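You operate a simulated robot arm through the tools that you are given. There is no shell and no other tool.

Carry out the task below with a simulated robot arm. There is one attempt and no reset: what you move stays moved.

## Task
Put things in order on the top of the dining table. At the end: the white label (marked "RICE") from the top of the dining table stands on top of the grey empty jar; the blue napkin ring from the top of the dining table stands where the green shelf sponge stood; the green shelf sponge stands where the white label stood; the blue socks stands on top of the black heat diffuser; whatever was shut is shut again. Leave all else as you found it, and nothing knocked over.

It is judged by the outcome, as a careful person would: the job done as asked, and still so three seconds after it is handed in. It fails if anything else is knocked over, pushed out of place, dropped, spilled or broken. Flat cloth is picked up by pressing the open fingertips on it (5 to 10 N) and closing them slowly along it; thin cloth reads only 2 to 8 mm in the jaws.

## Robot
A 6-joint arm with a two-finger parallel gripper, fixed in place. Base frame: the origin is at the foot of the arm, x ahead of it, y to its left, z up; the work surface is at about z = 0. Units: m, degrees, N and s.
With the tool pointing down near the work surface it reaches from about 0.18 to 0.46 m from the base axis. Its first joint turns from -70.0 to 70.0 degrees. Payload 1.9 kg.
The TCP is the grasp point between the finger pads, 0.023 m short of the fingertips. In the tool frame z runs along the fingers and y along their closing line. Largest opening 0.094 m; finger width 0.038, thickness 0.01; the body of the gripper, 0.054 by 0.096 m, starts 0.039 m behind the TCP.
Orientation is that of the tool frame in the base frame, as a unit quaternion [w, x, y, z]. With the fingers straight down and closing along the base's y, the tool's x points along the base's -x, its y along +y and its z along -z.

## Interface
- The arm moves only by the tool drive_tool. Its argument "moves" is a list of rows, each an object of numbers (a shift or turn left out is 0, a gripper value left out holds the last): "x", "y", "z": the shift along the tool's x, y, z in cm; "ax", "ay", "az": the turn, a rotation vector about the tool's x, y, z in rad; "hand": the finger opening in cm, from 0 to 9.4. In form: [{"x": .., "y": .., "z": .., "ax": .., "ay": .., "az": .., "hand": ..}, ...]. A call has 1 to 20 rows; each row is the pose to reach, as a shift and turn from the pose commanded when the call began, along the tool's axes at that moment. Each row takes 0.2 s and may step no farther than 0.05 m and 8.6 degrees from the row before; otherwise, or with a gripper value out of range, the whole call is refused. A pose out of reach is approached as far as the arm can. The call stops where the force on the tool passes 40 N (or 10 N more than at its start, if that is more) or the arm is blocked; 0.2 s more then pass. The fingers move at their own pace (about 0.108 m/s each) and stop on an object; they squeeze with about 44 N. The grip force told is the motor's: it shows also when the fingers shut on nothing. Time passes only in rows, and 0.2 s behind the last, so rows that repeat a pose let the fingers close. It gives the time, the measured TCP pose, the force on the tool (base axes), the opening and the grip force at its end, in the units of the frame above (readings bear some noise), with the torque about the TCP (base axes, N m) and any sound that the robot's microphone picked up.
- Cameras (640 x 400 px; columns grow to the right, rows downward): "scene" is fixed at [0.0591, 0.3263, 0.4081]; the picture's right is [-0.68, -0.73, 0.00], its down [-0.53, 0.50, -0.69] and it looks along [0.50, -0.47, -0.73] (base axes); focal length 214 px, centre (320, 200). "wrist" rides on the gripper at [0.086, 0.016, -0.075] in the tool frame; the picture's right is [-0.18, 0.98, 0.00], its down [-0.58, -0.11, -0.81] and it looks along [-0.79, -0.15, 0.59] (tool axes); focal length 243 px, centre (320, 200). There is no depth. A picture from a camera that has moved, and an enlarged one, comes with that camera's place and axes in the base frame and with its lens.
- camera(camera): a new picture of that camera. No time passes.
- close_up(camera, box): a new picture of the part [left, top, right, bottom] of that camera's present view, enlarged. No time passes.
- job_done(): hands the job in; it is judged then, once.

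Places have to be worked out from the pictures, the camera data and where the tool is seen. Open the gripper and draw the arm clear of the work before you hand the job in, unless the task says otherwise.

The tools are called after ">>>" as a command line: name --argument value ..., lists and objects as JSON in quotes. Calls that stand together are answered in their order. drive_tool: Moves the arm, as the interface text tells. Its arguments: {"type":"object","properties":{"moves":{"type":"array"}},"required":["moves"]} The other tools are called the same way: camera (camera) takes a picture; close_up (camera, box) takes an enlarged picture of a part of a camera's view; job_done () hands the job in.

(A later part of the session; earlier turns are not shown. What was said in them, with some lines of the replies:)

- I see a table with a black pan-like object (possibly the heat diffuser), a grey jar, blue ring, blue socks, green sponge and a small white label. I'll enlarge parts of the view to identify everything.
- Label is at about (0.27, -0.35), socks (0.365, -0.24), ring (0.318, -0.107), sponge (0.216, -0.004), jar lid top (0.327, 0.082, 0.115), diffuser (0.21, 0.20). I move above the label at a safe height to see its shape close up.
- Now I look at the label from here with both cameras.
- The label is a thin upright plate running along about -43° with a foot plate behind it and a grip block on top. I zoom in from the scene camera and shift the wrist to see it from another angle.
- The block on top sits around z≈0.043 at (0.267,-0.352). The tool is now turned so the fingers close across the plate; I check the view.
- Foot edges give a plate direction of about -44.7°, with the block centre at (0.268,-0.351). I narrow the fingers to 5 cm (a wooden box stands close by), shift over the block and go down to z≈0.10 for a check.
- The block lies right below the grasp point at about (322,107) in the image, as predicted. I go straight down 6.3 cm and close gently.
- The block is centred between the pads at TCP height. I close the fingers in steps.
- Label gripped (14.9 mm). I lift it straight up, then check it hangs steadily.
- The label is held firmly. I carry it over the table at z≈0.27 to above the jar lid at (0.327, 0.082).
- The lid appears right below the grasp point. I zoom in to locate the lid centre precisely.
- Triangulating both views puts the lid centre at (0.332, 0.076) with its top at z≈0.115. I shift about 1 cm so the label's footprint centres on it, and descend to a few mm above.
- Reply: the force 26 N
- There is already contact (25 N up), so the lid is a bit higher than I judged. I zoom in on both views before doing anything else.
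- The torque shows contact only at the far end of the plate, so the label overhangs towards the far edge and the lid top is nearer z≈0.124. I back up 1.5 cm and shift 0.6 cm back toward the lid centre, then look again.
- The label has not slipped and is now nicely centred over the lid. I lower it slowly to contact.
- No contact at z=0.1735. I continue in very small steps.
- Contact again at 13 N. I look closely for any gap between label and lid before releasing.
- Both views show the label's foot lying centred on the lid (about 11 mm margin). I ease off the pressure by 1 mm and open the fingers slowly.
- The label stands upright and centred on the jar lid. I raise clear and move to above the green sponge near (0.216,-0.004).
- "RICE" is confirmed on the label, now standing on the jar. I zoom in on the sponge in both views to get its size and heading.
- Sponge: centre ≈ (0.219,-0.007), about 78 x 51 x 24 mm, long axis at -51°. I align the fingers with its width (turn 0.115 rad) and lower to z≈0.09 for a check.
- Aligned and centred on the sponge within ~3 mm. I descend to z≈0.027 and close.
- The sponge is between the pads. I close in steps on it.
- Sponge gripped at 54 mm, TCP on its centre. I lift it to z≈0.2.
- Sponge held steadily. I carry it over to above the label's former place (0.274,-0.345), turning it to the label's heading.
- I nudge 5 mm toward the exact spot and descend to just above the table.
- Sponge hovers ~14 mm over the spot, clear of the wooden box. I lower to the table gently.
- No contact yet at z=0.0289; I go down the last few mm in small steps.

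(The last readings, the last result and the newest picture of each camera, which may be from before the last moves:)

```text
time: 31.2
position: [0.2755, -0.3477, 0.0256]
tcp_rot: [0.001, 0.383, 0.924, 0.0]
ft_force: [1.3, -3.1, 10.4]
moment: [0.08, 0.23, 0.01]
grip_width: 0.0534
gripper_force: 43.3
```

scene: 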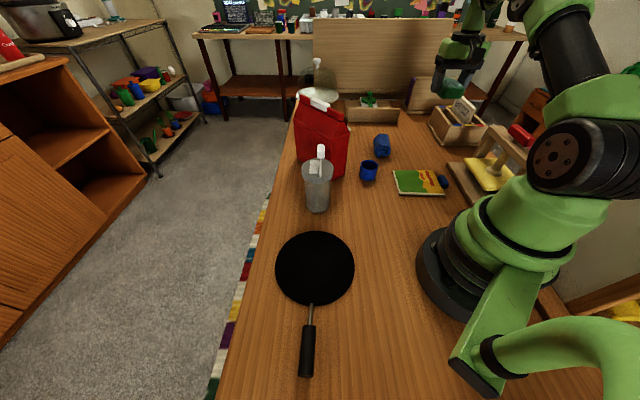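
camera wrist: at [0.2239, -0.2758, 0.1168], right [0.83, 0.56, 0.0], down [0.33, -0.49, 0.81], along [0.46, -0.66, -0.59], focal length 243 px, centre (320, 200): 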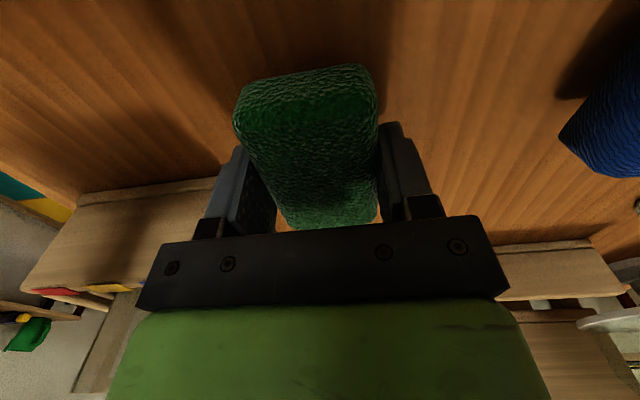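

Sponge touches the table (10 N). I ease off slightly and open to 6.8 cm.

>>> drive_tool --moves '[{"z": -0.05}, {"z": -0.05, "hand": 5.6}, {"z": -0.05, "hand": 6.0}, {"z": -0.05, "hand": 6.4}, {"z": -0.05, "hand": 6.8}, {"z": -0.05, "hand": 6.8}, {"z": -2, "hand": 6.8}, {"z": -5, "hand": 6.8}, {"z": -9, "hand": 6.8}, {"z": -13, "hand": 6.8}, {"z": -16, "hand": 6.8}, {"z": -16, "hand": 6.8}]'

>>> camera --camera "wrist"

>>> close_up --camera "scene" --box '[385, 105, 481, 165]'

```text
time: 33.8
position: [0.2742, -0.3466, 0.1854]
tcp_rot: [0.001, 0.384, 0.923, 0.001]
ft_force: [-0.2, 0.1, -0.2]
moment: [0.0, -0.02, 0.0]
grip_width: 0.0679
gripper_force: 0.0
```

```text
taken
camera wrist: at [0.2239, -0.2735, 0.2607], right [0.83, 0.56, 0.0], down [0.33, -0.49, 0.81], along [0.46, -0.67, -0.59], focal length 243 px, centre (320, 200)
```

wrist: 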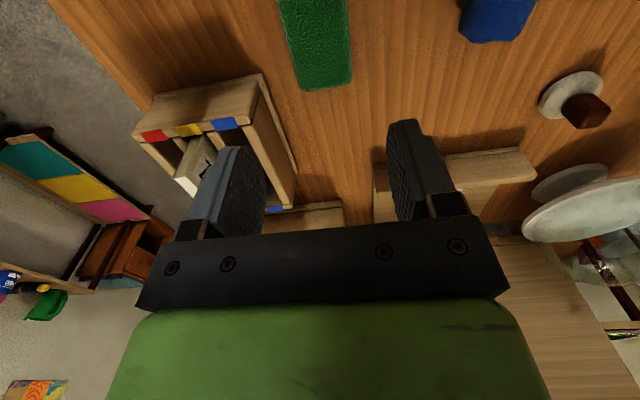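

```text
6.67 times, centred on (433, 135) of scene
camera zoom: at [0.0591, 0.3263, 0.4081], right [-0.68, -0.73, 0.0], down [-0.53, 0.5, -0.69], along [0.5, -0.47, -0.73], focal length 1430 px, centre (-433, 633)
```

zoom: 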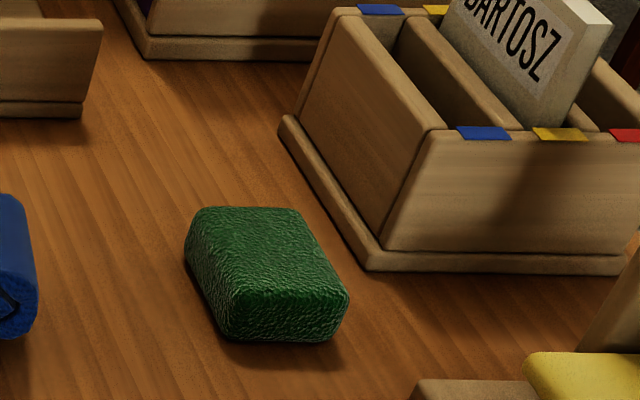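

The sponge stands neatly in the label's former place. Next I move to above the blue ring at (0.318,-0.107), turning the gripper so its narrow side faces the red bag.

>>> drive_tool --moves '[{"x": 1.0, "y": 1.5, "z": -1.5, "az": -0.12, "hand": 7}, {"x": 3.2, "y": 4.6, "z": -3, "az": -0.24, "hand": 8}, {"x": 5.4, "y": 7.8, "z": -4, "az": -0.36, "hand": 9}, {"x": 7.6, "y": 11.0, "z": -4, "az": -0.48, "hand": 9}, {"x": 9.8, "y": 14.2, "z": -4, "az": -0.6, "hand": 9}, {"x": 12.0, "y": 17.4, "z": -4, "az": -0.72, "hand": 9}, {"x": 13.4, "y": 19.4, "z": -4, "az": -0.84, "hand": 9}, {"x": 13.84, "y": 20.04, "z": -4, "az": -0.96, "hand": 9}, {"x": 13.84, "y": 20.04, "z": -4, "az": -0.96, "hand": 9}]'

>>> camera --camera "wrist"

>>> close_up --camera "scene" --box '[330, 110, 426, 190]'

```text
time: 35.8
position: [0.3156, -0.108, 0.2264]
tcp_rot: [0.001, -0.087, 0.996, 0.001]
ft_force: [0.4, 0.0, 0.3]
moment: [0.02, -0.01, 0.02]
grip_width: 0.09
gripper_force: 0.0
```

```text
taken
camera wrist: at [0.2278, -0.1073, 0.3014], right [0.01, 1.0, 0.0], down [0.59, -0.01, 0.81], along [0.81, -0.01, -0.59], focal length 243 px, centre (320, 200)
```

wrist: 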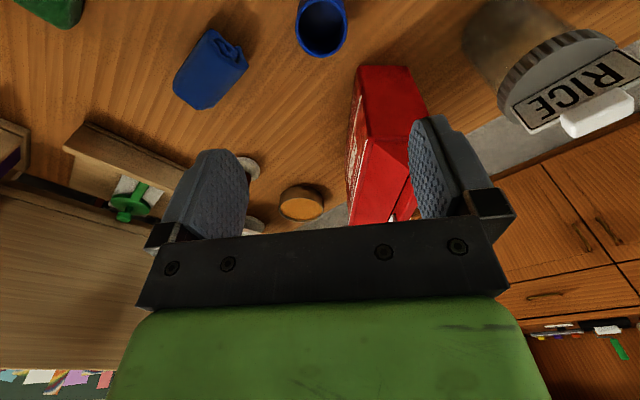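

```text
5.00 times, centred on (378, 150) of scene
camera zoom: at [0.0591, 0.3264, 0.4081], right [-0.68, -0.73, 0.0], down [-0.53, 0.5, -0.69], along [0.5, -0.47, -0.73], focal length 1072 px, centre (30, 450)
```

zoom: 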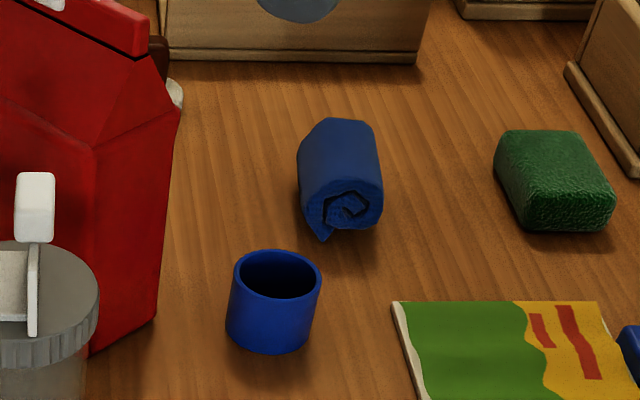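

Ring: upright cylinder ~50 mm across, ~40 mm high, centred at about (0.317,-0.107). I go down over it to z≈0.08 and check.

>>> drive_tool --moves '[{"x": -0.14, "y": 0.13, "z": 3, "hand": 9.2}, {"x": -0.14, "y": 0.13, "z": 7, "hand": 9.2}, {"x": -0.14, "y": 0.13, "z": 11, "hand": 9.2}, {"x": -0.14, "y": 0.13, "z": 14, "hand": 9.2}, {"x": -0.14, "y": 0.13, "z": 14.6, "hand": 9.2}, {"x": -0.14, "y": 0.13, "z": 14.6, "hand": 9.2}]'

>>> camera --camera "wrist"

>>> close_up --camera "scene" --box '[330, 110, 426, 190]'

```text
time: 37.2
position: [0.3181, -0.1066, 0.0808]
tcp_rot: [0.001, -0.086, 0.996, 0.001]
ft_force: [-0.6, -0.5, -0.2]
moment: [0.01, 0.0, -0.01]
grip_width: 0.0918
gripper_force: 0.1
```

```text
taken
camera wrist: at [0.229, -0.1057, 0.1549], right [0.01, 1.0, 0.0], down [0.59, -0.01, 0.81], along [0.81, -0.01, -0.59], focal length 243 px, centre (320, 200)
```

wrist: 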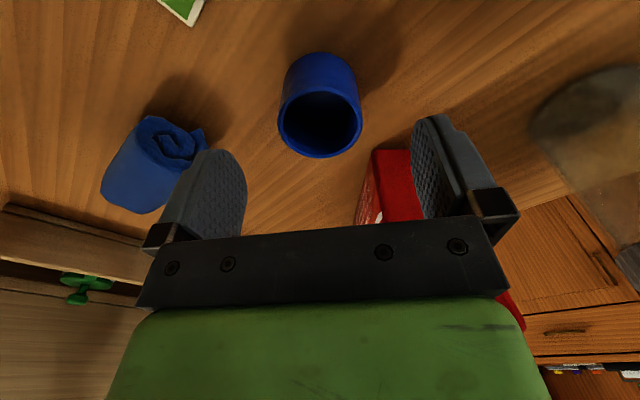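

```text
5.00 times, centred on (378, 150) of scene
camera zoom: at [0.0591, 0.3263, 0.4081], right [-0.68, -0.73, 0.0], down [-0.53, 0.5, -0.69], along [0.5, -0.47, -0.73], focal length 1072 px, centre (30, 450)
```

zoom: 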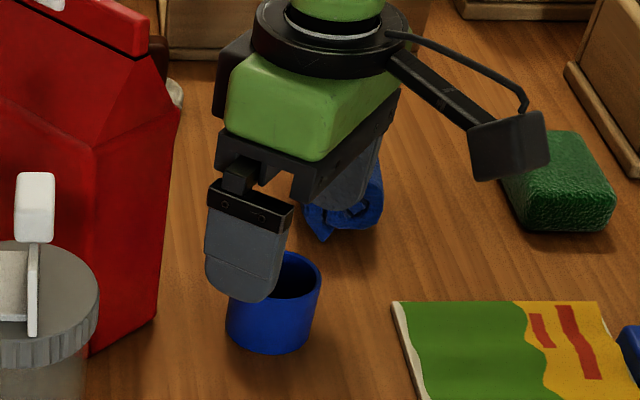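

The ring is centred under the gripper with both fingers clear of the socks and bag. I descend to z≈0.028 and close.

>>> drive_tool --moves '[{"z": 2, "hand": 9.2}, {"z": 4, "hand": 9.2}, {"z": 5.0, "hand": 9.2}, {"z": 5.3, "hand": 9.2}, {"z": 5.3, "hand": 8}, {"z": 5.3, "hand": 7}, {"z": 5.3, "hand": 6}, {"z": 5.3, "hand": 5.4}, {"z": 5.3, "hand": 4.8}, {"z": 5.3, "hand": 4.4}, {"z": 5.3, "hand": 4.4}]'

>>> camera --camera "wrist"

```text
time: 39.6
position: [0.3191, -0.1062, 0.0285]
tcp_rot: [0.001, -0.086, 0.996, 0.001]
ft_force: [0.6, 0.1, -0.3]
moment: [0.01, -0.03, 0.02]
grip_width: 0.0477
gripper_force: 44.2
```

```text
taken
camera wrist: at [0.23, -0.1056, 0.1024], right [0.01, 1.0, 0.0], down [0.59, -0.01, 0.81], along [0.81, -0.01, -0.59], focal length 243 px, centre (320, 200)
```

wrist: 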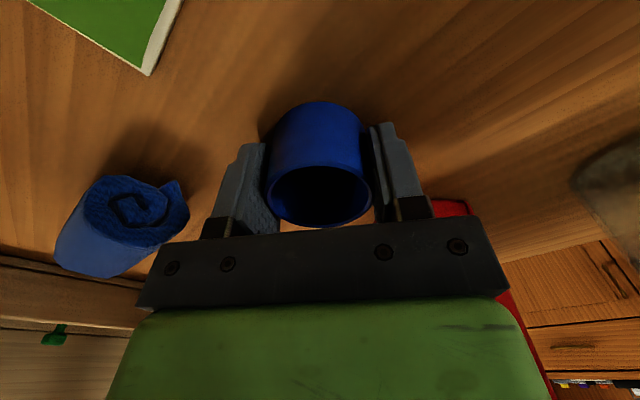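

Ring gripped (47.7 mm). I lift it and carry it to above the sponge's former spot (0.219,-0.0065), turning the gripper back to the 45° heading.

>>> drive_tool --moves '[{"z": -1}, {"z": -4}, {"z": -8}, {"z": -12}, {"z": -15}, {"x": 0.5, "y": 0.8, "z": -16, "az": 0.1}, {"x": 2, "y": 3.0, "z": -16, "az": 0.22}, {"x": 4, "y": 5.8, "z": -16, "az": 0.34}, {"x": 6, "y": 8.6, "z": -16, "az": 0.46}, {"x": 7.6, "y": 10.8, "z": -16, "az": 0.58}, {"x": 8.13, "y": 11.54, "z": -16, "az": 0.7}, {"x": 8.13, "y": 11.54, "z": -16, "az": 0.82}, {"x": 8.13, "y": 11.54, "z": -16, "az": 0.94}, {"x": 8.13, "y": 11.54, "z": -16, "az": 0.96}, {"x": 8.13, "y": 11.54, "z": -16, "az": 0.96}]'

>>> camera --camera "wrist"

>>> camera --camera "scene"

```text
time: 42.8
position: [0.2181, -0.0087, 0.1873]
tcp_rot: [0.0, 0.383, 0.924, 0.001]
ft_force: [0.5, 0.2, -1.0]
moment: [-0.01, -0.01, -0.03]
grip_width: 0.0481
gripper_force: 44.5
```

```text
taken
camera wrist: at [0.1686, 0.0647, 0.263], right [0.83, 0.56, 0.0], down [0.33, -0.49, 0.81], along [0.45, -0.67, -0.59], focal length 243 px, centre (320, 200)
```

wrist: 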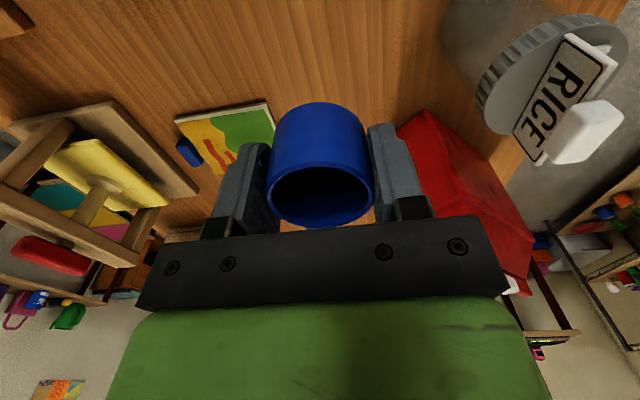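

```text
taken
```

scene: 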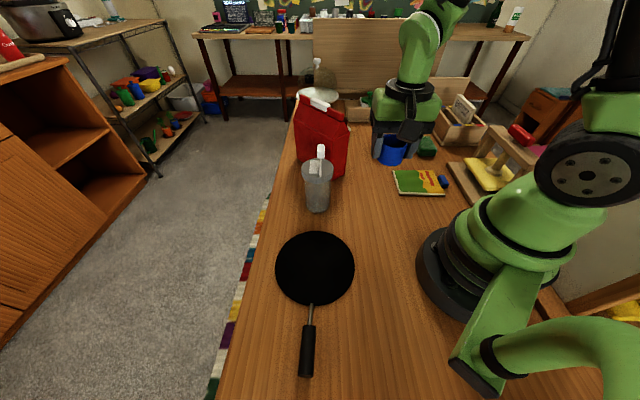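

The ring hovers over the sponge's old place. I lower it to a few mm above the table.

>>> drive_tool --moves '[{"x": 0.11, "y": 0.15, "z": 3}, {"x": 0.11, "y": 0.15, "z": 7}, {"x": 0.11, "y": 0.15, "z": 11}, {"x": 0.11, "y": 0.15, "z": 14}, {"x": 0.11, "y": 0.15, "z": 15.2}, {"x": 0.11, "y": 0.15, "z": 15.5}, {"x": 0.11, "y": 0.15, "z": 15.5}]'

```text
time: 44.4
position: [0.2203, -0.0019, 0.0337]
tcp_rot: [0.0, 0.383, 0.924, 0.001]
ft_force: [0.3, 0.7, 0.0]
moment: [-0.02, 0.0, 0.01]
grip_width: 0.0479
gripper_force: 43.9
```

I take another reading of the pose via the cameras before setting it down.

>>> camera --camera "wrist"

>>> close_up --camera "scene" --box '[330, 150, 426, 230]'

```text
taken
camera wrist: at [0.1697, 0.0689, 0.1091], right [0.83, 0.56, 0.0], down [0.33, -0.49, 0.81], along [0.46, -0.66, -0.59], focal length 243 px, centre (320, 200)
```

wrist: 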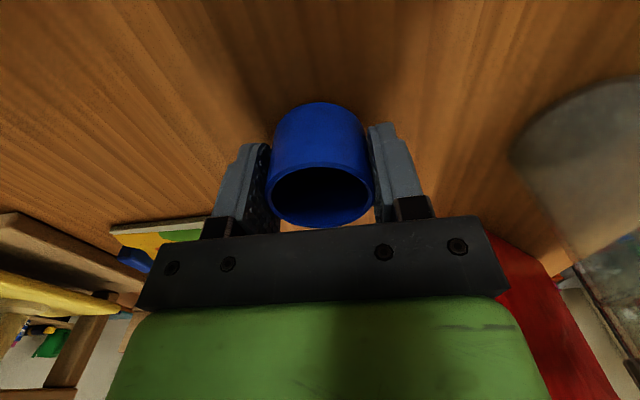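

```text
5.00 times, centred on (378, 190) of scene
camera zoom: at [0.0591, 0.3263, 0.4081], right [-0.68, -0.73, 0.0], down [-0.53, 0.5, -0.69], along [0.5, -0.47, -0.73], focal length 1072 px, centre (30, 250)
```

zoom: 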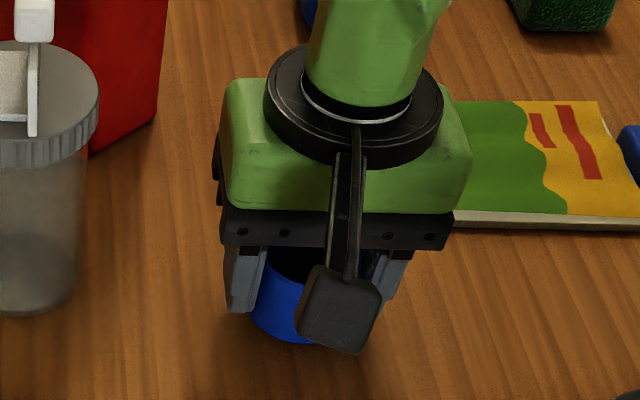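

The pose is about 4 mm off in y, so I correct it and lower in small steps to contact.

>>> drive_tool --moves '[{"x": -0.2, "y": -0.3, "z": 0.0}, {"x": -0.2, "y": -0.3, "z": 0.3}, {"x": -0.2, "y": -0.3, "z": 0.45}, {"x": -0.2, "y": -0.3, "z": 0.45}]'

```text
time: 45.4
position: [0.2188, -0.0079, 0.0284]
tcp_rot: [0.001, 0.383, 0.924, 0.002]
ft_force: [0.9, -0.9, -1.2]
moment: [-0.02, -0.01, 0.02]
grip_width: 0.0479
gripper_force: 43.6
```

No contact force yet; a couple more millimetres down.

>>> drive_tool --moves '[{"z": 0.08}, {"z": 0.15}, {"z": 0.15}]'

```text
time: 46.0
position: [0.2191, -0.0076, 0.0267]
tcp_rot: [0.001, 0.385, 0.923, 0.001]
ft_force: [-1.3, 0.6, 9.8]
moment: [-0.2, 0.09, 0.0]
grip_width: 0.048
gripper_force: 44.0
stopped in row 3: the force on the tool passed its limit at 43 N (the readings are from after the stop); the commanded pose is now the measured one
```

The ring is on the table (contact). I ease up a hair, open the fingers and withdraw upward.

>>> drive_tool --moves '[{"z": -0.04}, {"z": -0.04, "hand": 5.2}, {"z": -0.04, "hand": 5.8}, {"z": -0.04, "hand": 6.6}, {"z": -0.04, "hand": 7.6}, {"z": -0.04, "hand": 7.6}, {"z": -2, "hand": 7.6}, {"z": -5, "hand": 7.6}, {"z": -9, "hand": 7.6}, {"z": -13, "hand": 7.6}, {"z": -16, "hand": 7.6}, {"z": -18, "hand": 7.6}, {"z": -18, "hand": 7.6}]'

>>> camera --camera "wrist"

>>> camera --camera "scene"

>>> close_up --camera "scene" --box '[330, 120, 426, 230]'

```text
time: 48.9
position: [0.2165, -0.0078, 0.2061]
tcp_rot: [0.0, 0.383, 0.924, 0.001]
ft_force: [0.5, -0.5, 0.6]
moment: [-0.04, 0.01, 0.01]
grip_width: 0.076
gripper_force: 0.0
```

```text
taken
camera wrist: at [0.1664, 0.0637, 0.2827], right [0.83, 0.56, 0.0], down [0.33, -0.49, 0.81], along [0.46, -0.67, -0.59], focal length 243 px, centre (320, 200)
```

wrist: 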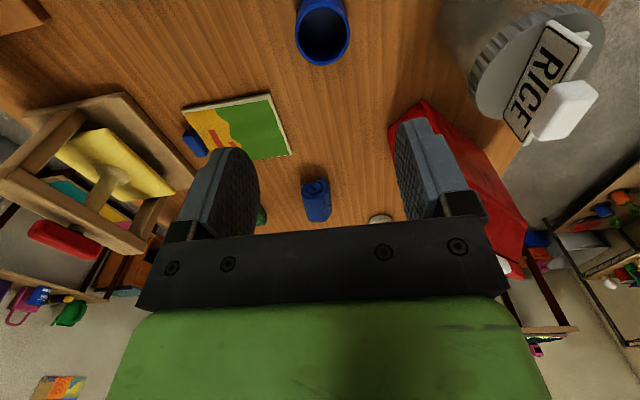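

```text
taken
```

scene: 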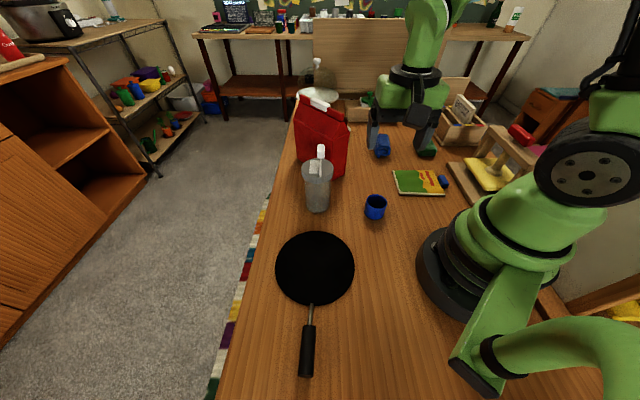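

```text
3.64 times, centred on (378, 175) of scene
camera zoom: at [0.0591, 0.3263, 0.4081], right [-0.68, -0.73, 0.0], down [-0.53, 0.5, -0.69], along [0.5, -0.47, -0.73], focal length 780 px, centre (109, 291)
```

zoom: 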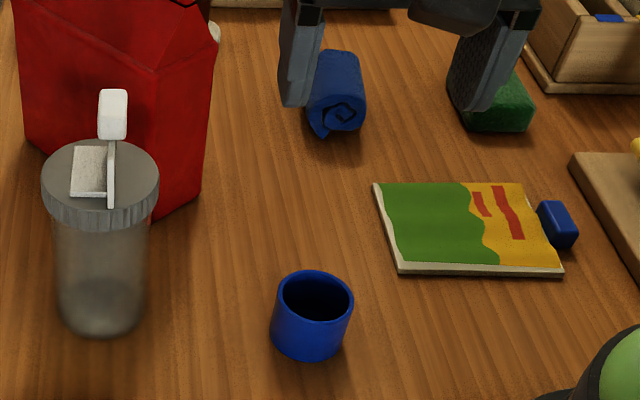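

The ring stands where the sponge was. Now I move above the blue rolled socks at about (0.365,-0.24), turning slightly to match the roll's axis.

>>> drive_tool --moves '[{"x": -1.5, "y": -0.3, "z": -0.5, "hand": 8}, {"x": -5, "y": -1.1, "z": -1, "az": 0.03, "hand": 9}, {"x": -9, "y": -2.0, "z": -1.5, "az": 0.07, "hand": 9}, {"x": -13, "y": -2.9, "z": -1.5, "az": 0.1, "hand": 9}, {"x": -17, "y": -3.8, "z": -1.5, "az": 0.13, "hand": 9}, {"x": -21, "y": -4.7, "z": -1.5, "az": 0.16, "hand": 9}, {"x": -24.5, "y": -5.5, "z": -1, "az": 0.16, "hand": 9}, {"x": -26.2, "y": -5.9, "z": 0, "az": 0.16, "hand": 9}, {"x": -26.2, "y": -5.9, "z": 0, "az": 0.16, "hand": 9}]'

>>> camera --camera "wrist"

>>> close_up --camera "wrist" --box '[240, 0, 400, 100]'

>>> close_up --camera "scene" --box '[358, 125, 406, 165]'

```text
time: 50.9
position: [0.3648, -0.2379, 0.2058]
tcp_rot: [0.0, 0.456, 0.89, 0.0]
ft_force: [-0.2, 0.4, -0.7]
moment: [0.01, -0.04, 0.01]
grip_width: 0.0903
gripper_force: 0.1
```

```text
taken
camera wrist: at [0.3263, -0.1585, 0.2817], right [0.91, 0.42, 0.0], down [0.25, -0.54, 0.81], along [0.34, -0.73, -0.59], focal length 243 px, centre (320, 200)
```

wrist: 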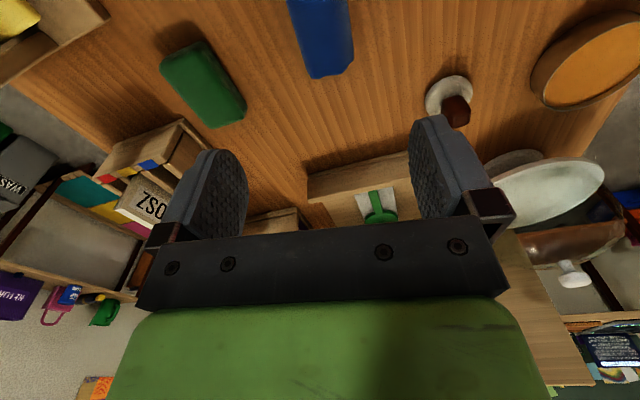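

```text
4.00 times, centred on (320, 50) of wrist
camera zoom: at [0.3263, -0.1585, 0.2817], right [0.91, 0.42, 0.0], down [0.25, -0.54, 0.81], along [0.34, -0.73, -0.59], focal length 970 px, centre (320, 800)
```

zoom: 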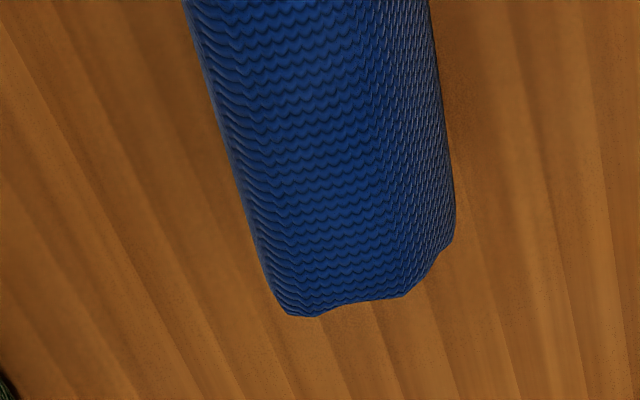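

```text
10.00 times, centred on (382, 145) of scene
camera zoom: at [0.0591, 0.3263, 0.4081], right [-0.68, -0.73, 0.0], down [-0.53, 0.5, -0.69], along [0.5, -0.47, -0.73], focal length 2145 px, centre (-300, 750)
```

zoom: 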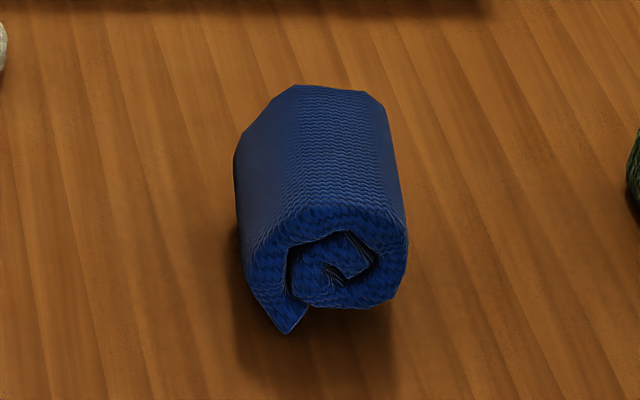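

Socks roll: centre ≈ (0.368,-0.239), about 71 x 48 x 43 mm, axis at -50°. I align a bit and lower to z≈0.09 for a check.

>>> drive_tool --moves '[{"x": -0.1, "y": 0.1, "z": 2, "az": -0.07, "hand": 9.2}, {"x": -0.1, "y": 0.2, "z": 5, "az": -0.07, "hand": 9.2}, {"x": -0.1, "y": 0.2, "z": 8.5, "az": -0.07, "hand": 9.2}, {"x": -0.1, "y": 0.2, "z": 11.5, "az": -0.07, "hand": 9.2}, {"x": -0.1, "y": 0.2, "z": 11.5, "az": -0.07, "hand": 9.2}]'

>>> camera --camera "wrist"

>>> close_up --camera "scene" --box '[340, 100, 420, 165]'

```text
time: 52.0
position: [0.3661, -0.236, 0.0892]
tcp_rot: [0.001, 0.425, 0.905, 0.002]
ft_force: [0.1, 0.2, -0.4]
moment: [0.01, 0.0, 0.02]
grip_width: 0.0921
gripper_force: 0.1
```

```text
taken
camera wrist: at [0.3221, -0.1594, 0.1657], right [0.87, 0.49, 0.0], down [0.29, -0.52, 0.81], along [0.39, -0.7, -0.59], focal length 243 px, centre (320, 200)
```

wrist: 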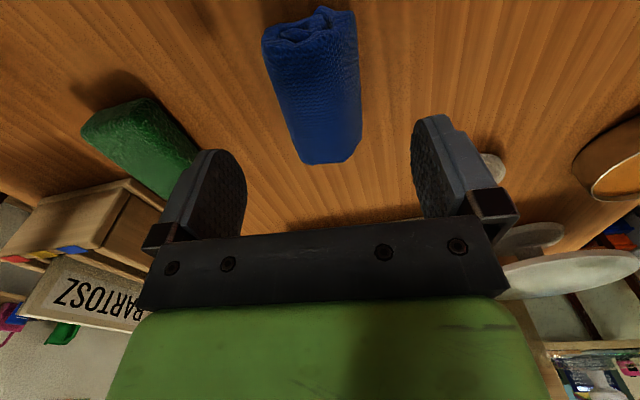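

```text
6.15 times, centred on (380, 132) of scene
camera zoom: at [0.0591, 0.3263, 0.4081], right [-0.68, -0.73, 0.0], down [-0.53, 0.5, -0.69], along [0.5, -0.47, -0.73], focal length 1320 px, centre (-49, 615)
```

zoom: 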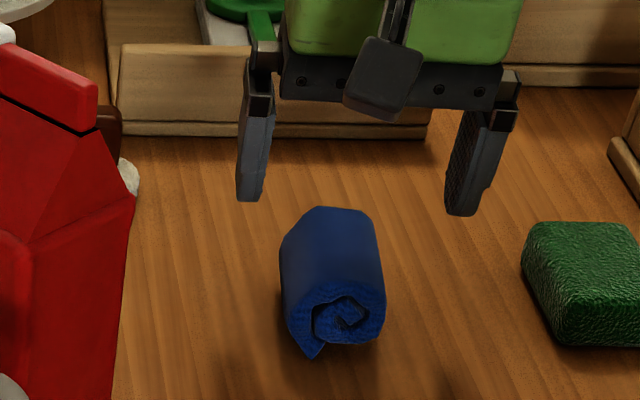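

Centred within 2–3 mm. I shift 2 mm and descend to z≈0.028, then close slowly on the roll.

>>> drive_tool --moves '[{"x": -0.2, "y": 0.2, "z": 2, "hand": 9.2}, {"x": -0.2, "y": 0.2, "z": 4, "hand": 9.2}, {"x": -0.2, "y": 0.2, "z": 5.5, "hand": 9.2}, {"x": -0.2, "y": 0.2, "z": 6.1, "hand": 9.2}, {"x": -0.2, "y": 0.2, "z": 6.1, "hand": 9.2}]'

>>> camera --camera "wrist"

```text
time: 53.2
position: [0.3684, -0.2357, 0.0317]
tcp_rot: [0.001, 0.425, 0.905, 0.002]
ft_force: [-0.1, -0.2, -0.5]
moment: [0.01, 0.02, 0.01]
grip_width: 0.0918
gripper_force: 0.0
```

```text
taken
camera wrist: at [0.3243, -0.1582, 0.1068], right [0.87, 0.49, 0.0], down [0.29, -0.52, 0.81], along [0.39, -0.7, -0.59], focal length 243 px, centre (320, 200)
```

wrist: 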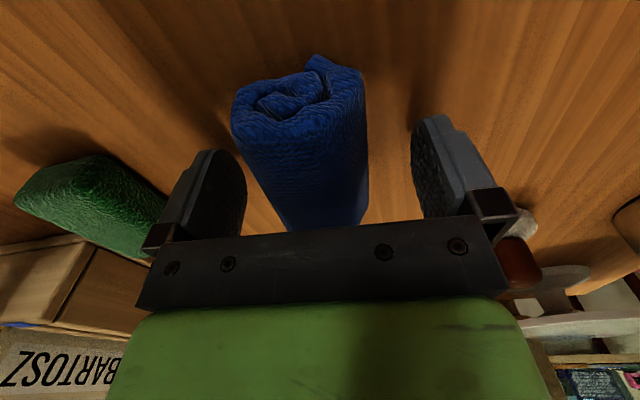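

The roll is between the pads, slightly toward the left one. I shift 2 mm, lower 3 mm and close slowly.

>>> drive_tool --moves '[{"y": -0.25, "z": 0.3, "hand": 8}, {"y": -0.25, "z": 0.3, "hand": 7}, {"y": -0.25, "z": 0.3, "hand": 6.2}, {"y": -0.25, "z": 0.3, "hand": 5.5}, {"y": -0.25, "z": 0.3, "hand": 5.0}, {"y": -0.25, "z": 0.3, "hand": 4.6}, {"y": -0.25, "z": 0.3, "hand": 4.2}, {"y": -0.25, "z": 0.3, "hand": 4.0}, {"y": -0.25, "z": 0.3, "hand": 4.0}]'

>>> camera --camera "wrist"

```text
time: 55.2
position: [0.3665, -0.2358, 0.0279]
tcp_rot: [0.001, 0.425, 0.905, 0.002]
ft_force: [-1.1, -0.4, 0.5]
moment: [0.0, -0.03, -0.01]
grip_width: 0.0589
gripper_force: 44.0
```

```text
taken
camera wrist: at [0.3228, -0.1598, 0.1036], right [0.87, 0.49, 0.0], down [0.29, -0.52, 0.81], along [0.39, -0.7, -0.59], focal length 243 px, centre (320, 200)
```

wrist: 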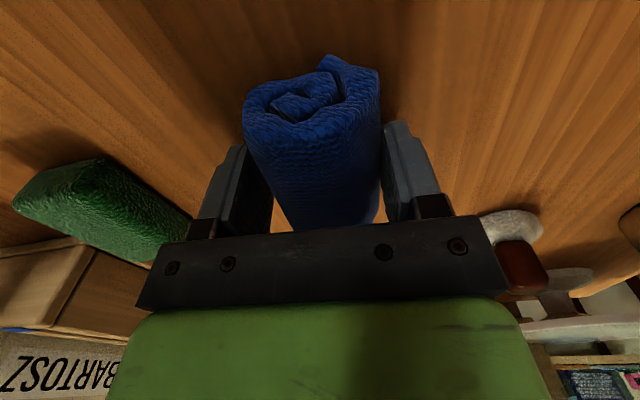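

Gripped at 59 mm with full force. I lift slowly and check it's held.

>>> drive_tool --moves '[{"z": -0.5}, {"z": -1.5}, {"z": -3}, {"z": -5}, {"z": -8}, {"z": -12}, {"z": -15}, {"z": -18}, {"z": -18}]'

>>> camera --camera "wrist"

>>> close_up --camera "scene" --box '[250, 215, 390, 315]'

```text
time: 57.2
position: [0.3677, -0.2367, 0.209]
tcp_rot: [0.001, 0.425, 0.905, 0.001]
ft_force: [0.6, -0.6, -0.2]
moment: [-0.02, -0.02, 0.04]
grip_width: 0.0592
gripper_force: 43.9
```

```text
taken
camera wrist: at [0.3234, -0.1598, 0.2846], right [0.87, 0.49, 0.0], down [0.29, -0.52, 0.81], along [0.39, -0.7, -0.59], focal length 243 px, centre (320, 200)
```

wrist: 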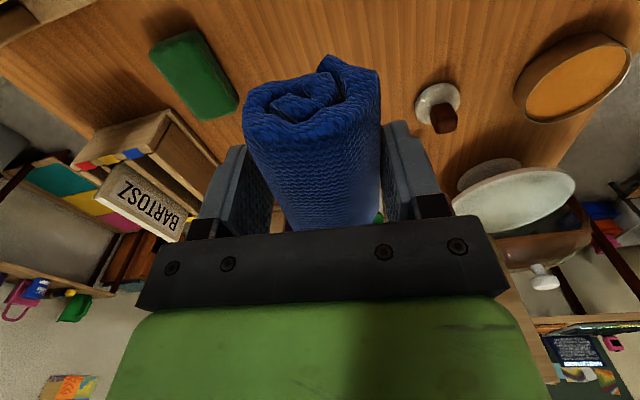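

```text
4.00 times, centred on (320, 265) of scene
camera zoom: at [0.0591, 0.3263, 0.4081], right [-0.68, -0.73, 0.0], down [-0.53, 0.5, -0.69], along [0.5, -0.47, -0.73], focal length 858 px, centre (320, -60)
```

zoom: 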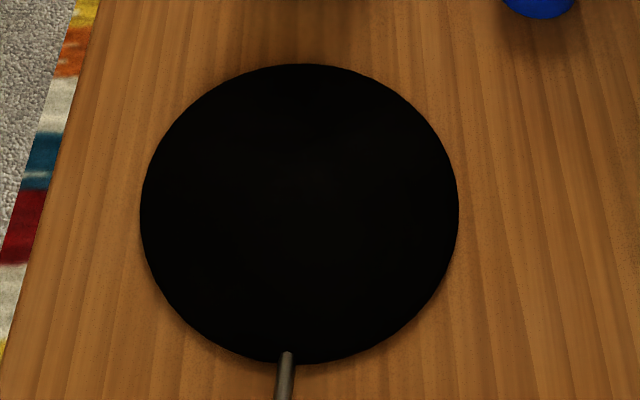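

Socks held firmly. The diffuser disc is centred at about (0.2125, 0.196), radius 79 mm. I carry the socks at z≈0.245 via (0.25,-0.1) to above the disc, turning the tool along with the arm.

>>> drive_tool --moves '[{"x": 2.0, "y": 0, "z": -1.0}, {"x": 5.5, "y": -0.1, "z": -2.2}, {"x": 9.5, "y": -0.2, "z": -3.2}, {"x": 13.5, "y": -0.25, "z": -3.6}, {"x": 17.5, "y": -0.3, "z": -3.6}, {"x": 20.5, "y": 1.4, "z": -3.6, "az": -0.1}, {"x": 23.6, "y": 3.4, "z": -3.6, "az": -0.21}, {"x": 26.7, "y": 5.4, "z": -3.6, "az": -0.32}, {"x": 29.8, "y": 7.4, "z": -3.6, "az": -0.43}, {"x": 32.9, "y": 9.4, "z": -3.6, "az": -0.54}, {"x": 36.0, "y": 11.4, "z": -3.6, "az": -0.65}, {"x": 39.1, "y": 13.3, "z": -3.6, "az": -0.76}, {"x": 41.8, "y": 15.0, "z": -3.6, "az": -0.87}, {"x": 43.2, "y": 15.7, "z": -3.6, "az": -0.87}, {"x": 43.2, "y": 15.7, "z": -3.6, "az": -0.87}]'

>>> camera --camera "wrist"

>>> camera --camera "scene"

```text
time: 60.5
position: [0.208, 0.1952, 0.2435]
tcp_rot: [0.002, 0.003, 1.0, 0.001]
ft_force: [0.8, 0.5, 0.2]
moment: [-0.02, 0.0, 0.01]
grip_width: 0.0592
gripper_force: 44.0
```

```text
taken
camera wrist: at [0.1206, 0.2115, 0.3196], right [0.19, 0.98, 0.0], down [0.58, -0.11, 0.81], along [0.79, -0.15, -0.59], focal length 243 px, centre (320, 200)
```

wrist: 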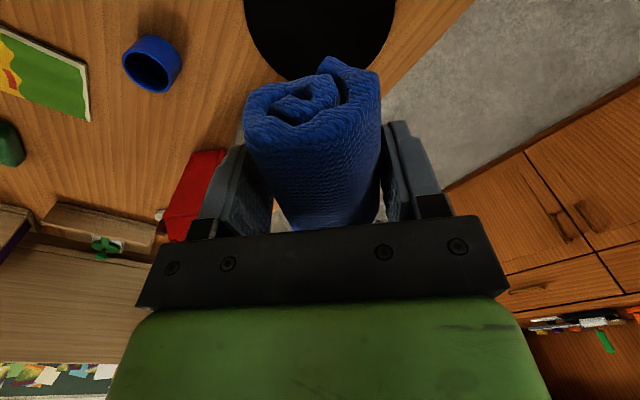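

```text
taken
```

scene: 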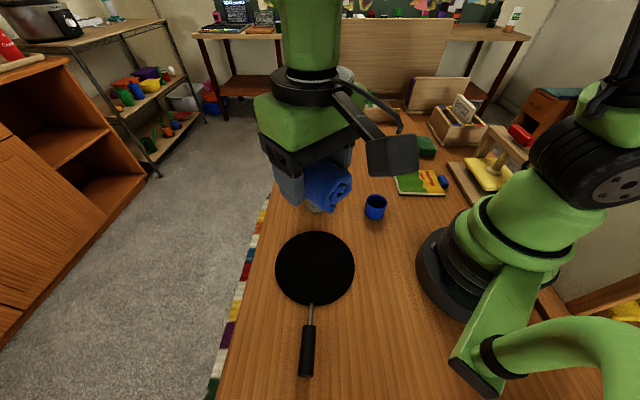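

The disc is right underneath the socks. I lower to z≈0.06 first.

>>> drive_tool --moves '[{"z": 3}, {"z": 7}, {"z": 11}, {"z": 14.5}, {"z": 17}, {"z": 18.3}, {"z": 18.3}]'

>>> close_up --camera "scene" --box '[230, 150, 410, 310]'

>>> camera --camera "wrist"

```text
time: 62.0
position: [0.2112, 0.1969, 0.0617]
tcp_rot: [0.0, 0.004, 1.0, 0.001]
ft_force: [-0.3, 1.2, -0.4]
moment: [0.0, 0.02, 0.01]
grip_width: 0.0591
gripper_force: 44.4
```

```text
2.50 times, centred on (320, 230) of scene
camera zoom: at [0.0591, 0.3263, 0.4081], right [-0.68, -0.73, 0.0], down [-0.53, 0.5, -0.69], along [0.5, -0.47, -0.73], focal length 536 px, centre (320, 125)
```

zoom: 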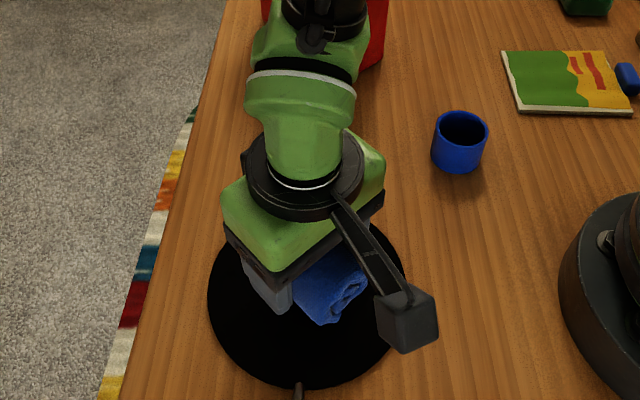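

```text
taken
camera wrist: at [0.1229, 0.2128, 0.1372], right [0.19, 0.98, 0.0], down [0.58, -0.11, 0.81], along [0.79, -0.15, -0.59], focal length 243 px, centre (320, 200)
```

wrist: 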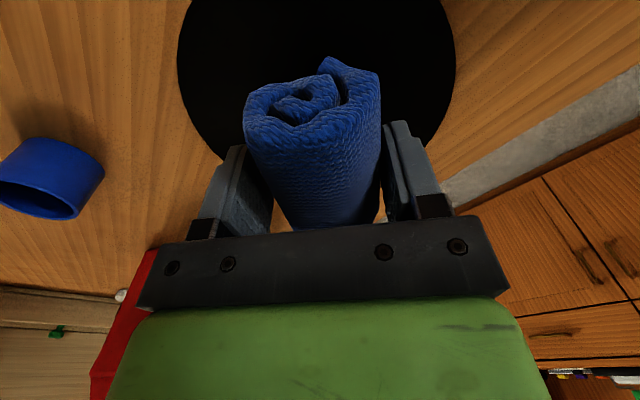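

Socks are centred over the disc. I lower to just above it, then creep down.

>>> drive_tool --moves '[{"z": 0.8}, {"z": 1.4}, {"z": 1.6}, {"z": 1.6}]'

>>> drive_tool --moves '[{"z": 0.2}, {"z": 0.4}, {"z": 0.4}]'

```text
time: 63.0
position: [0.2096, 0.1958, 0.0452]
tcp_rot: [0.001, 0.003, 1.0, 0.0]
ft_force: [0.1, -0.3, -0.6]
moment: [0.02, 0.02, -0.03]
grip_width: 0.0587
gripper_force: 43.9
```

```text
time: 63.9
position: [0.2106, 0.1966, 0.0412]
tcp_rot: [0.001, 0.004, 1.0, 0.001]
ft_force: [0.2, 0.2, -1.1]
moment: [-0.01, 0.02, 0.02]
grip_width: 0.0587
gripper_force: 43.5
```

No contact at z=0.041. I continue down in 1–2 mm steps.

>>> drive_tool --moves '[{"z": 0.15}, {"z": 0.3}, {"z": 0.3}]'

```text
time: 64.7
position: [0.2104, 0.1979, 0.0377]
tcp_rot: [0.001, 0.003, 1.0, 0.001]
ft_force: [-0.1, 0.1, -0.6]
moment: [-0.02, 0.01, -0.02]
grip_width: 0.0591
gripper_force: 43.8
```

Still free at z=0.0377; I step down another 3 mm.

>>> drive_tool --moves '[{"z": 0.1}, {"z": 0.2}, {"z": 0.3}, {"z": 0.3}]'

>>> camera --camera "wrist"

```text
time: 65.7
position: [0.2105, 0.1962, 0.0345]
tcp_rot: [0.001, 0.004, 1.0, 0.002]
ft_force: [0.1, 0.1, -0.2]
moment: [-0.02, 0.0, -0.01]
grip_width: 0.059
gripper_force: 43.7
```

```text
taken
camera wrist: at [0.123, 0.2129, 0.1108], right [0.19, 0.98, 0.0], down [0.58, -0.11, 0.81], along [0.79, -0.15, -0.59], focal length 243 px, centre (320, 200)
```

wrist: 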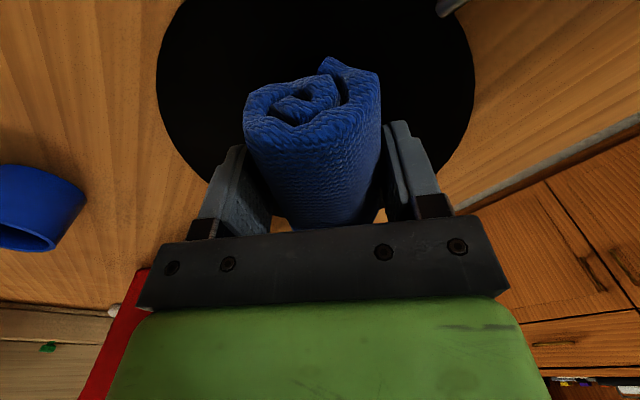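

Disc is thin; still no contact. I keep creeping down, 1 mm per row.

>>> drive_tool --moves '[{"z": 0.08}, {"z": 0.16}, {"z": 0.24}, {"z": 0.24}]'

```text
time: 66.7
position: [0.21, 0.1968, 0.0335]
tcp_rot: [0.002, 0.003, 1.0, 0.002]
ft_force: [-0.6, -6.3, 34.5]
moment: [-0.07, 0.24, -0.04]
grip_width: 0.0591
gripper_force: 43.8
```

Contact with the disc (34 N). I ease up 1.3 mm, open gradually, and look before retreating.

>>> drive_tool --moves '[{"z": -0.08}, {"z": -0.13}, {"z": -0.13}, {"z": -0.13, "hand": 6.1}, {"z": -0.13, "hand": 6.4}, {"z": -0.13, "hand": 6.8}, {"z": -0.13, "hand": 7.4}, {"z": -0.13, "hand": 8}, {"z": -0.13, "hand": 8}]'

>>> camera --camera "wrist"

>>> close_up --camera "scene" --box '[230, 190, 410, 310]'

```text
time: 68.7
position: [0.2096, 0.1971, 0.0342]
tcp_rot: [0.001, 0.004, 1.0, 0.001]
ft_force: [-0.8, 0.0, 0.1]
moment: [-0.03, 0.03, 0.0]
grip_width: 0.08
gripper_force: 0.1
```

```text
taken
camera wrist: at [0.1224, 0.2125, 0.1098], right [0.19, 0.98, 0.0], down [0.58, -0.11, 0.81], along [0.79, -0.15, -0.59], focal length 243 px, centre (320, 200)
```

wrist: 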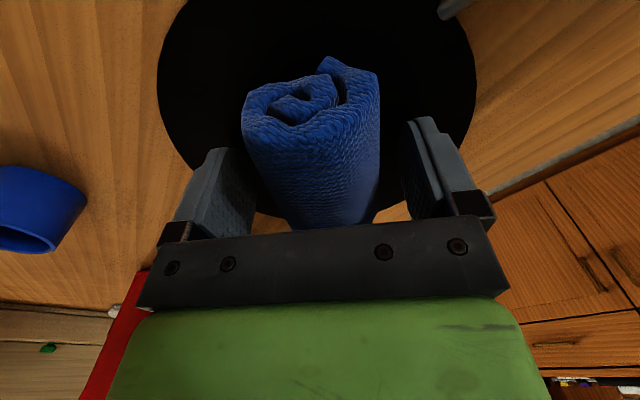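

```text
3.33 times, centred on (320, 250) of scene
camera zoom: at [0.0591, 0.3263, 0.4081], right [-0.68, -0.73, 0.0], down [-0.53, 0.5, -0.69], along [0.5, -0.47, -0.73], focal length 715 px, centre (320, 33)
```

zoom: 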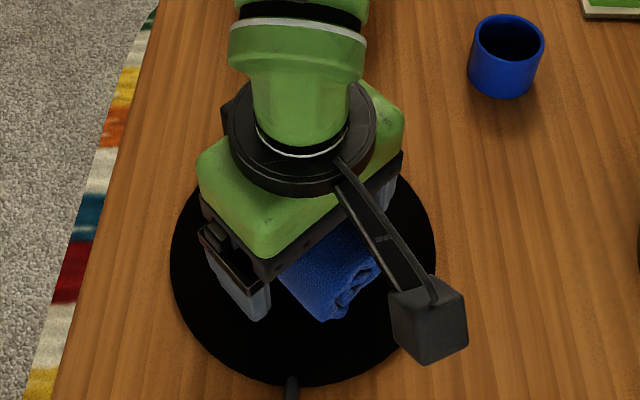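

The socks rest on the disc. I retreat straight up to z≈0.23 and check.

>>> drive_tool --moves '[{"z": -1.5, "hand": 8}, {"z": -4, "hand": 8}, {"z": -8, "hand": 8}, {"z": -12, "hand": 8}, {"z": -16, "hand": 8}, {"z": -20, "hand": 8}, {"z": -20, "hand": 8}]'

>>> camera --camera "wrist"

>>> camera --camera "scene"

```text
time: 70.2
position: [0.2081, 0.1975, 0.2341]
tcp_rot: [0.002, 0.004, 1.0, 0.001]
ft_force: [0.1, 0.1, -0.9]
moment: [0.01, -0.02, 0.03]
grip_width: 0.0799
gripper_force: 0.1
```

```text
taken
camera wrist: at [0.1204, 0.2142, 0.309], right [0.19, 0.98, 0.0], down [0.58, -0.11, 0.81], along [0.79, -0.15, -0.59], focal length 243 px, centre (320, 200)
```

wrist: 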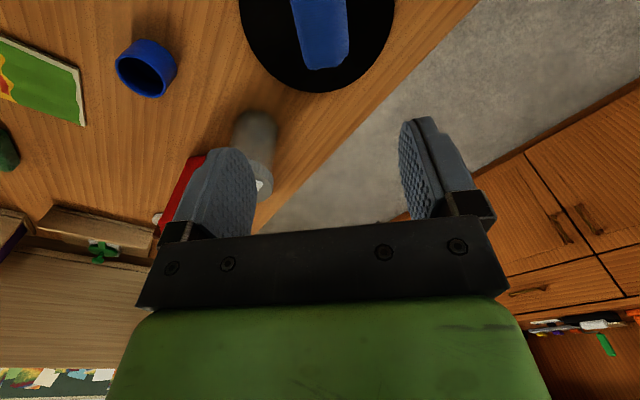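

```text
taken
```

scene: 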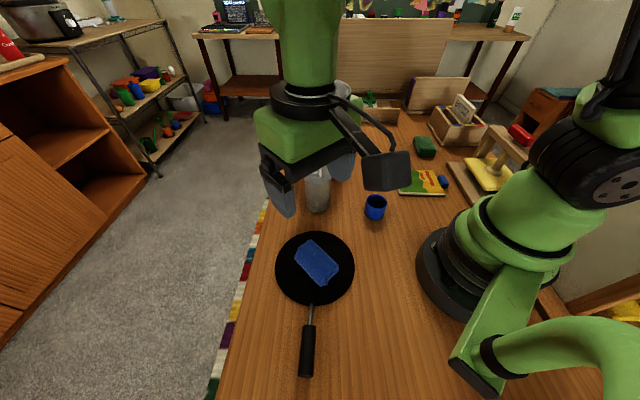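

Socks lie on the diffuser. I raise the arm and move it back to its starting area, clear of the work, then check everything.

>>> drive_tool --moves '[{"z": -3, "hand": 8}, {"z": -6, "y": -1, "hand": 8.5}, {"z": -6.3, "y": -5, "hand": 9}, {"z": -6.3, "y": -9.5, "hand": 9.4}, {"z": -6.3, "y": -14}, {"z": -6.3, "y": -18.5, "x": -1}, {"z": -6.3, "y": -23, "x": -3}, {"z": -6.3, "y": -27, "x": -5}, {"z": -6.3, "y": -31, "x": -7}, {"z": -6.3, "y": -33.5, "x": -8.5}, {"z": -6.3, "y": -33.5, "x": -8.5}]'

>>> camera --camera "scene"

>>> camera --camera "wrist"

>>> close_up --camera "scene" --box '[270, 80, 480, 230]'

>>> close_up --camera "scene" --box '[230, 200, 410, 390]'

```text
time: 72.7
position: [0.2939, -0.1416, 0.2949]
tcp_rot: [0.001, 0.003, 1.0, 0.001]
ft_force: [-0.8, -0.4, -0.3]
moment: [0.04, 0.04, 0.03]
grip_width: 0.094
gripper_force: 0.0
```

```text
taken
```

scene: 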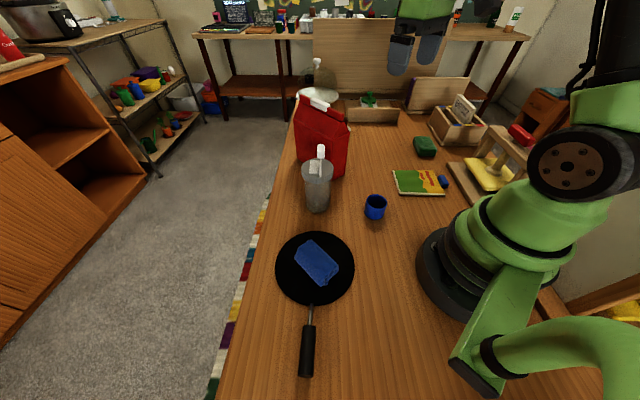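

```text
taken
camera wrist: at [0.2053, -0.1253, 0.371], right [0.19, 0.98, 0.0], down [0.58, -0.11, 0.81], along [0.79, -0.15, -0.59], focal length 243 px, centre (320, 200)
```

wrist: 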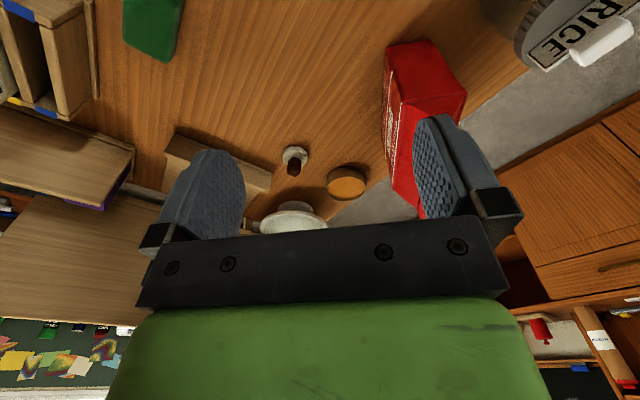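

```text
2.67 times, centred on (375, 155) of scene
camera zoom: at [0.0591, 0.3263, 0.4081], right [-0.68, -0.73, 0.0], down [-0.53, 0.5, -0.69], along [0.5, -0.47, -0.73], focal length 572 px, centre (173, 320)
```

zoom: 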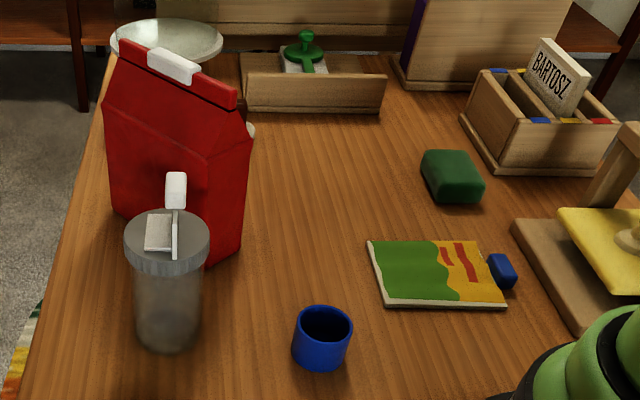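

```text
2.11 times, centred on (320, 295) of scene
camera zoom: at [0.0591, 0.3263, 0.4081], right [-0.68, -0.73, 0.0], down [-0.53, 0.5, -0.69], along [0.5, -0.47, -0.73], focal length 452 px, centre (320, 0)
```

zoom: 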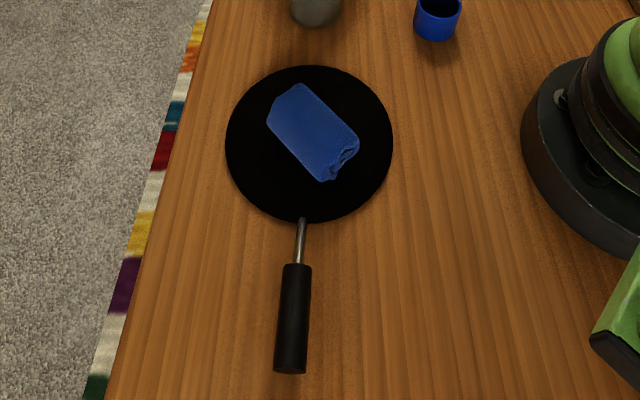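

All four items are placed: label upright on the jar, ring at the sponge's spot, sponge at the label's spot, and socks on the diffuser. The jar, bag, book, box and press look unmoved, nothing was opened, and the gripper is open and clear, so I hand in the job.

>>> job_done

```text
The job is handed in.
```

All four items were moved as asked, and I've handed the job in. I haven't been given the judging result.

- **White "RICE" label:** it stands upright on the lid of the grey jar.
- **Blue napkin ring:** it stands where the green sponge was.
- **Green sponge:** it sits where the label stood, within a few millimetres.
- **Blue socks:** the roll rests near the middle of the black heat diffuser.

In the last pictures nothing was knocked over. The jar and diffuser were in their original positions, and I saw no change in the other items on the table. I didn't open anything, so there was nothing to shut again. The gripper is open and the arm is back near its starting position, clear of the table.

The ring met the table harder than intended, tripping the 40 N force limit for a moment. It looked undamaged and stayed upright.
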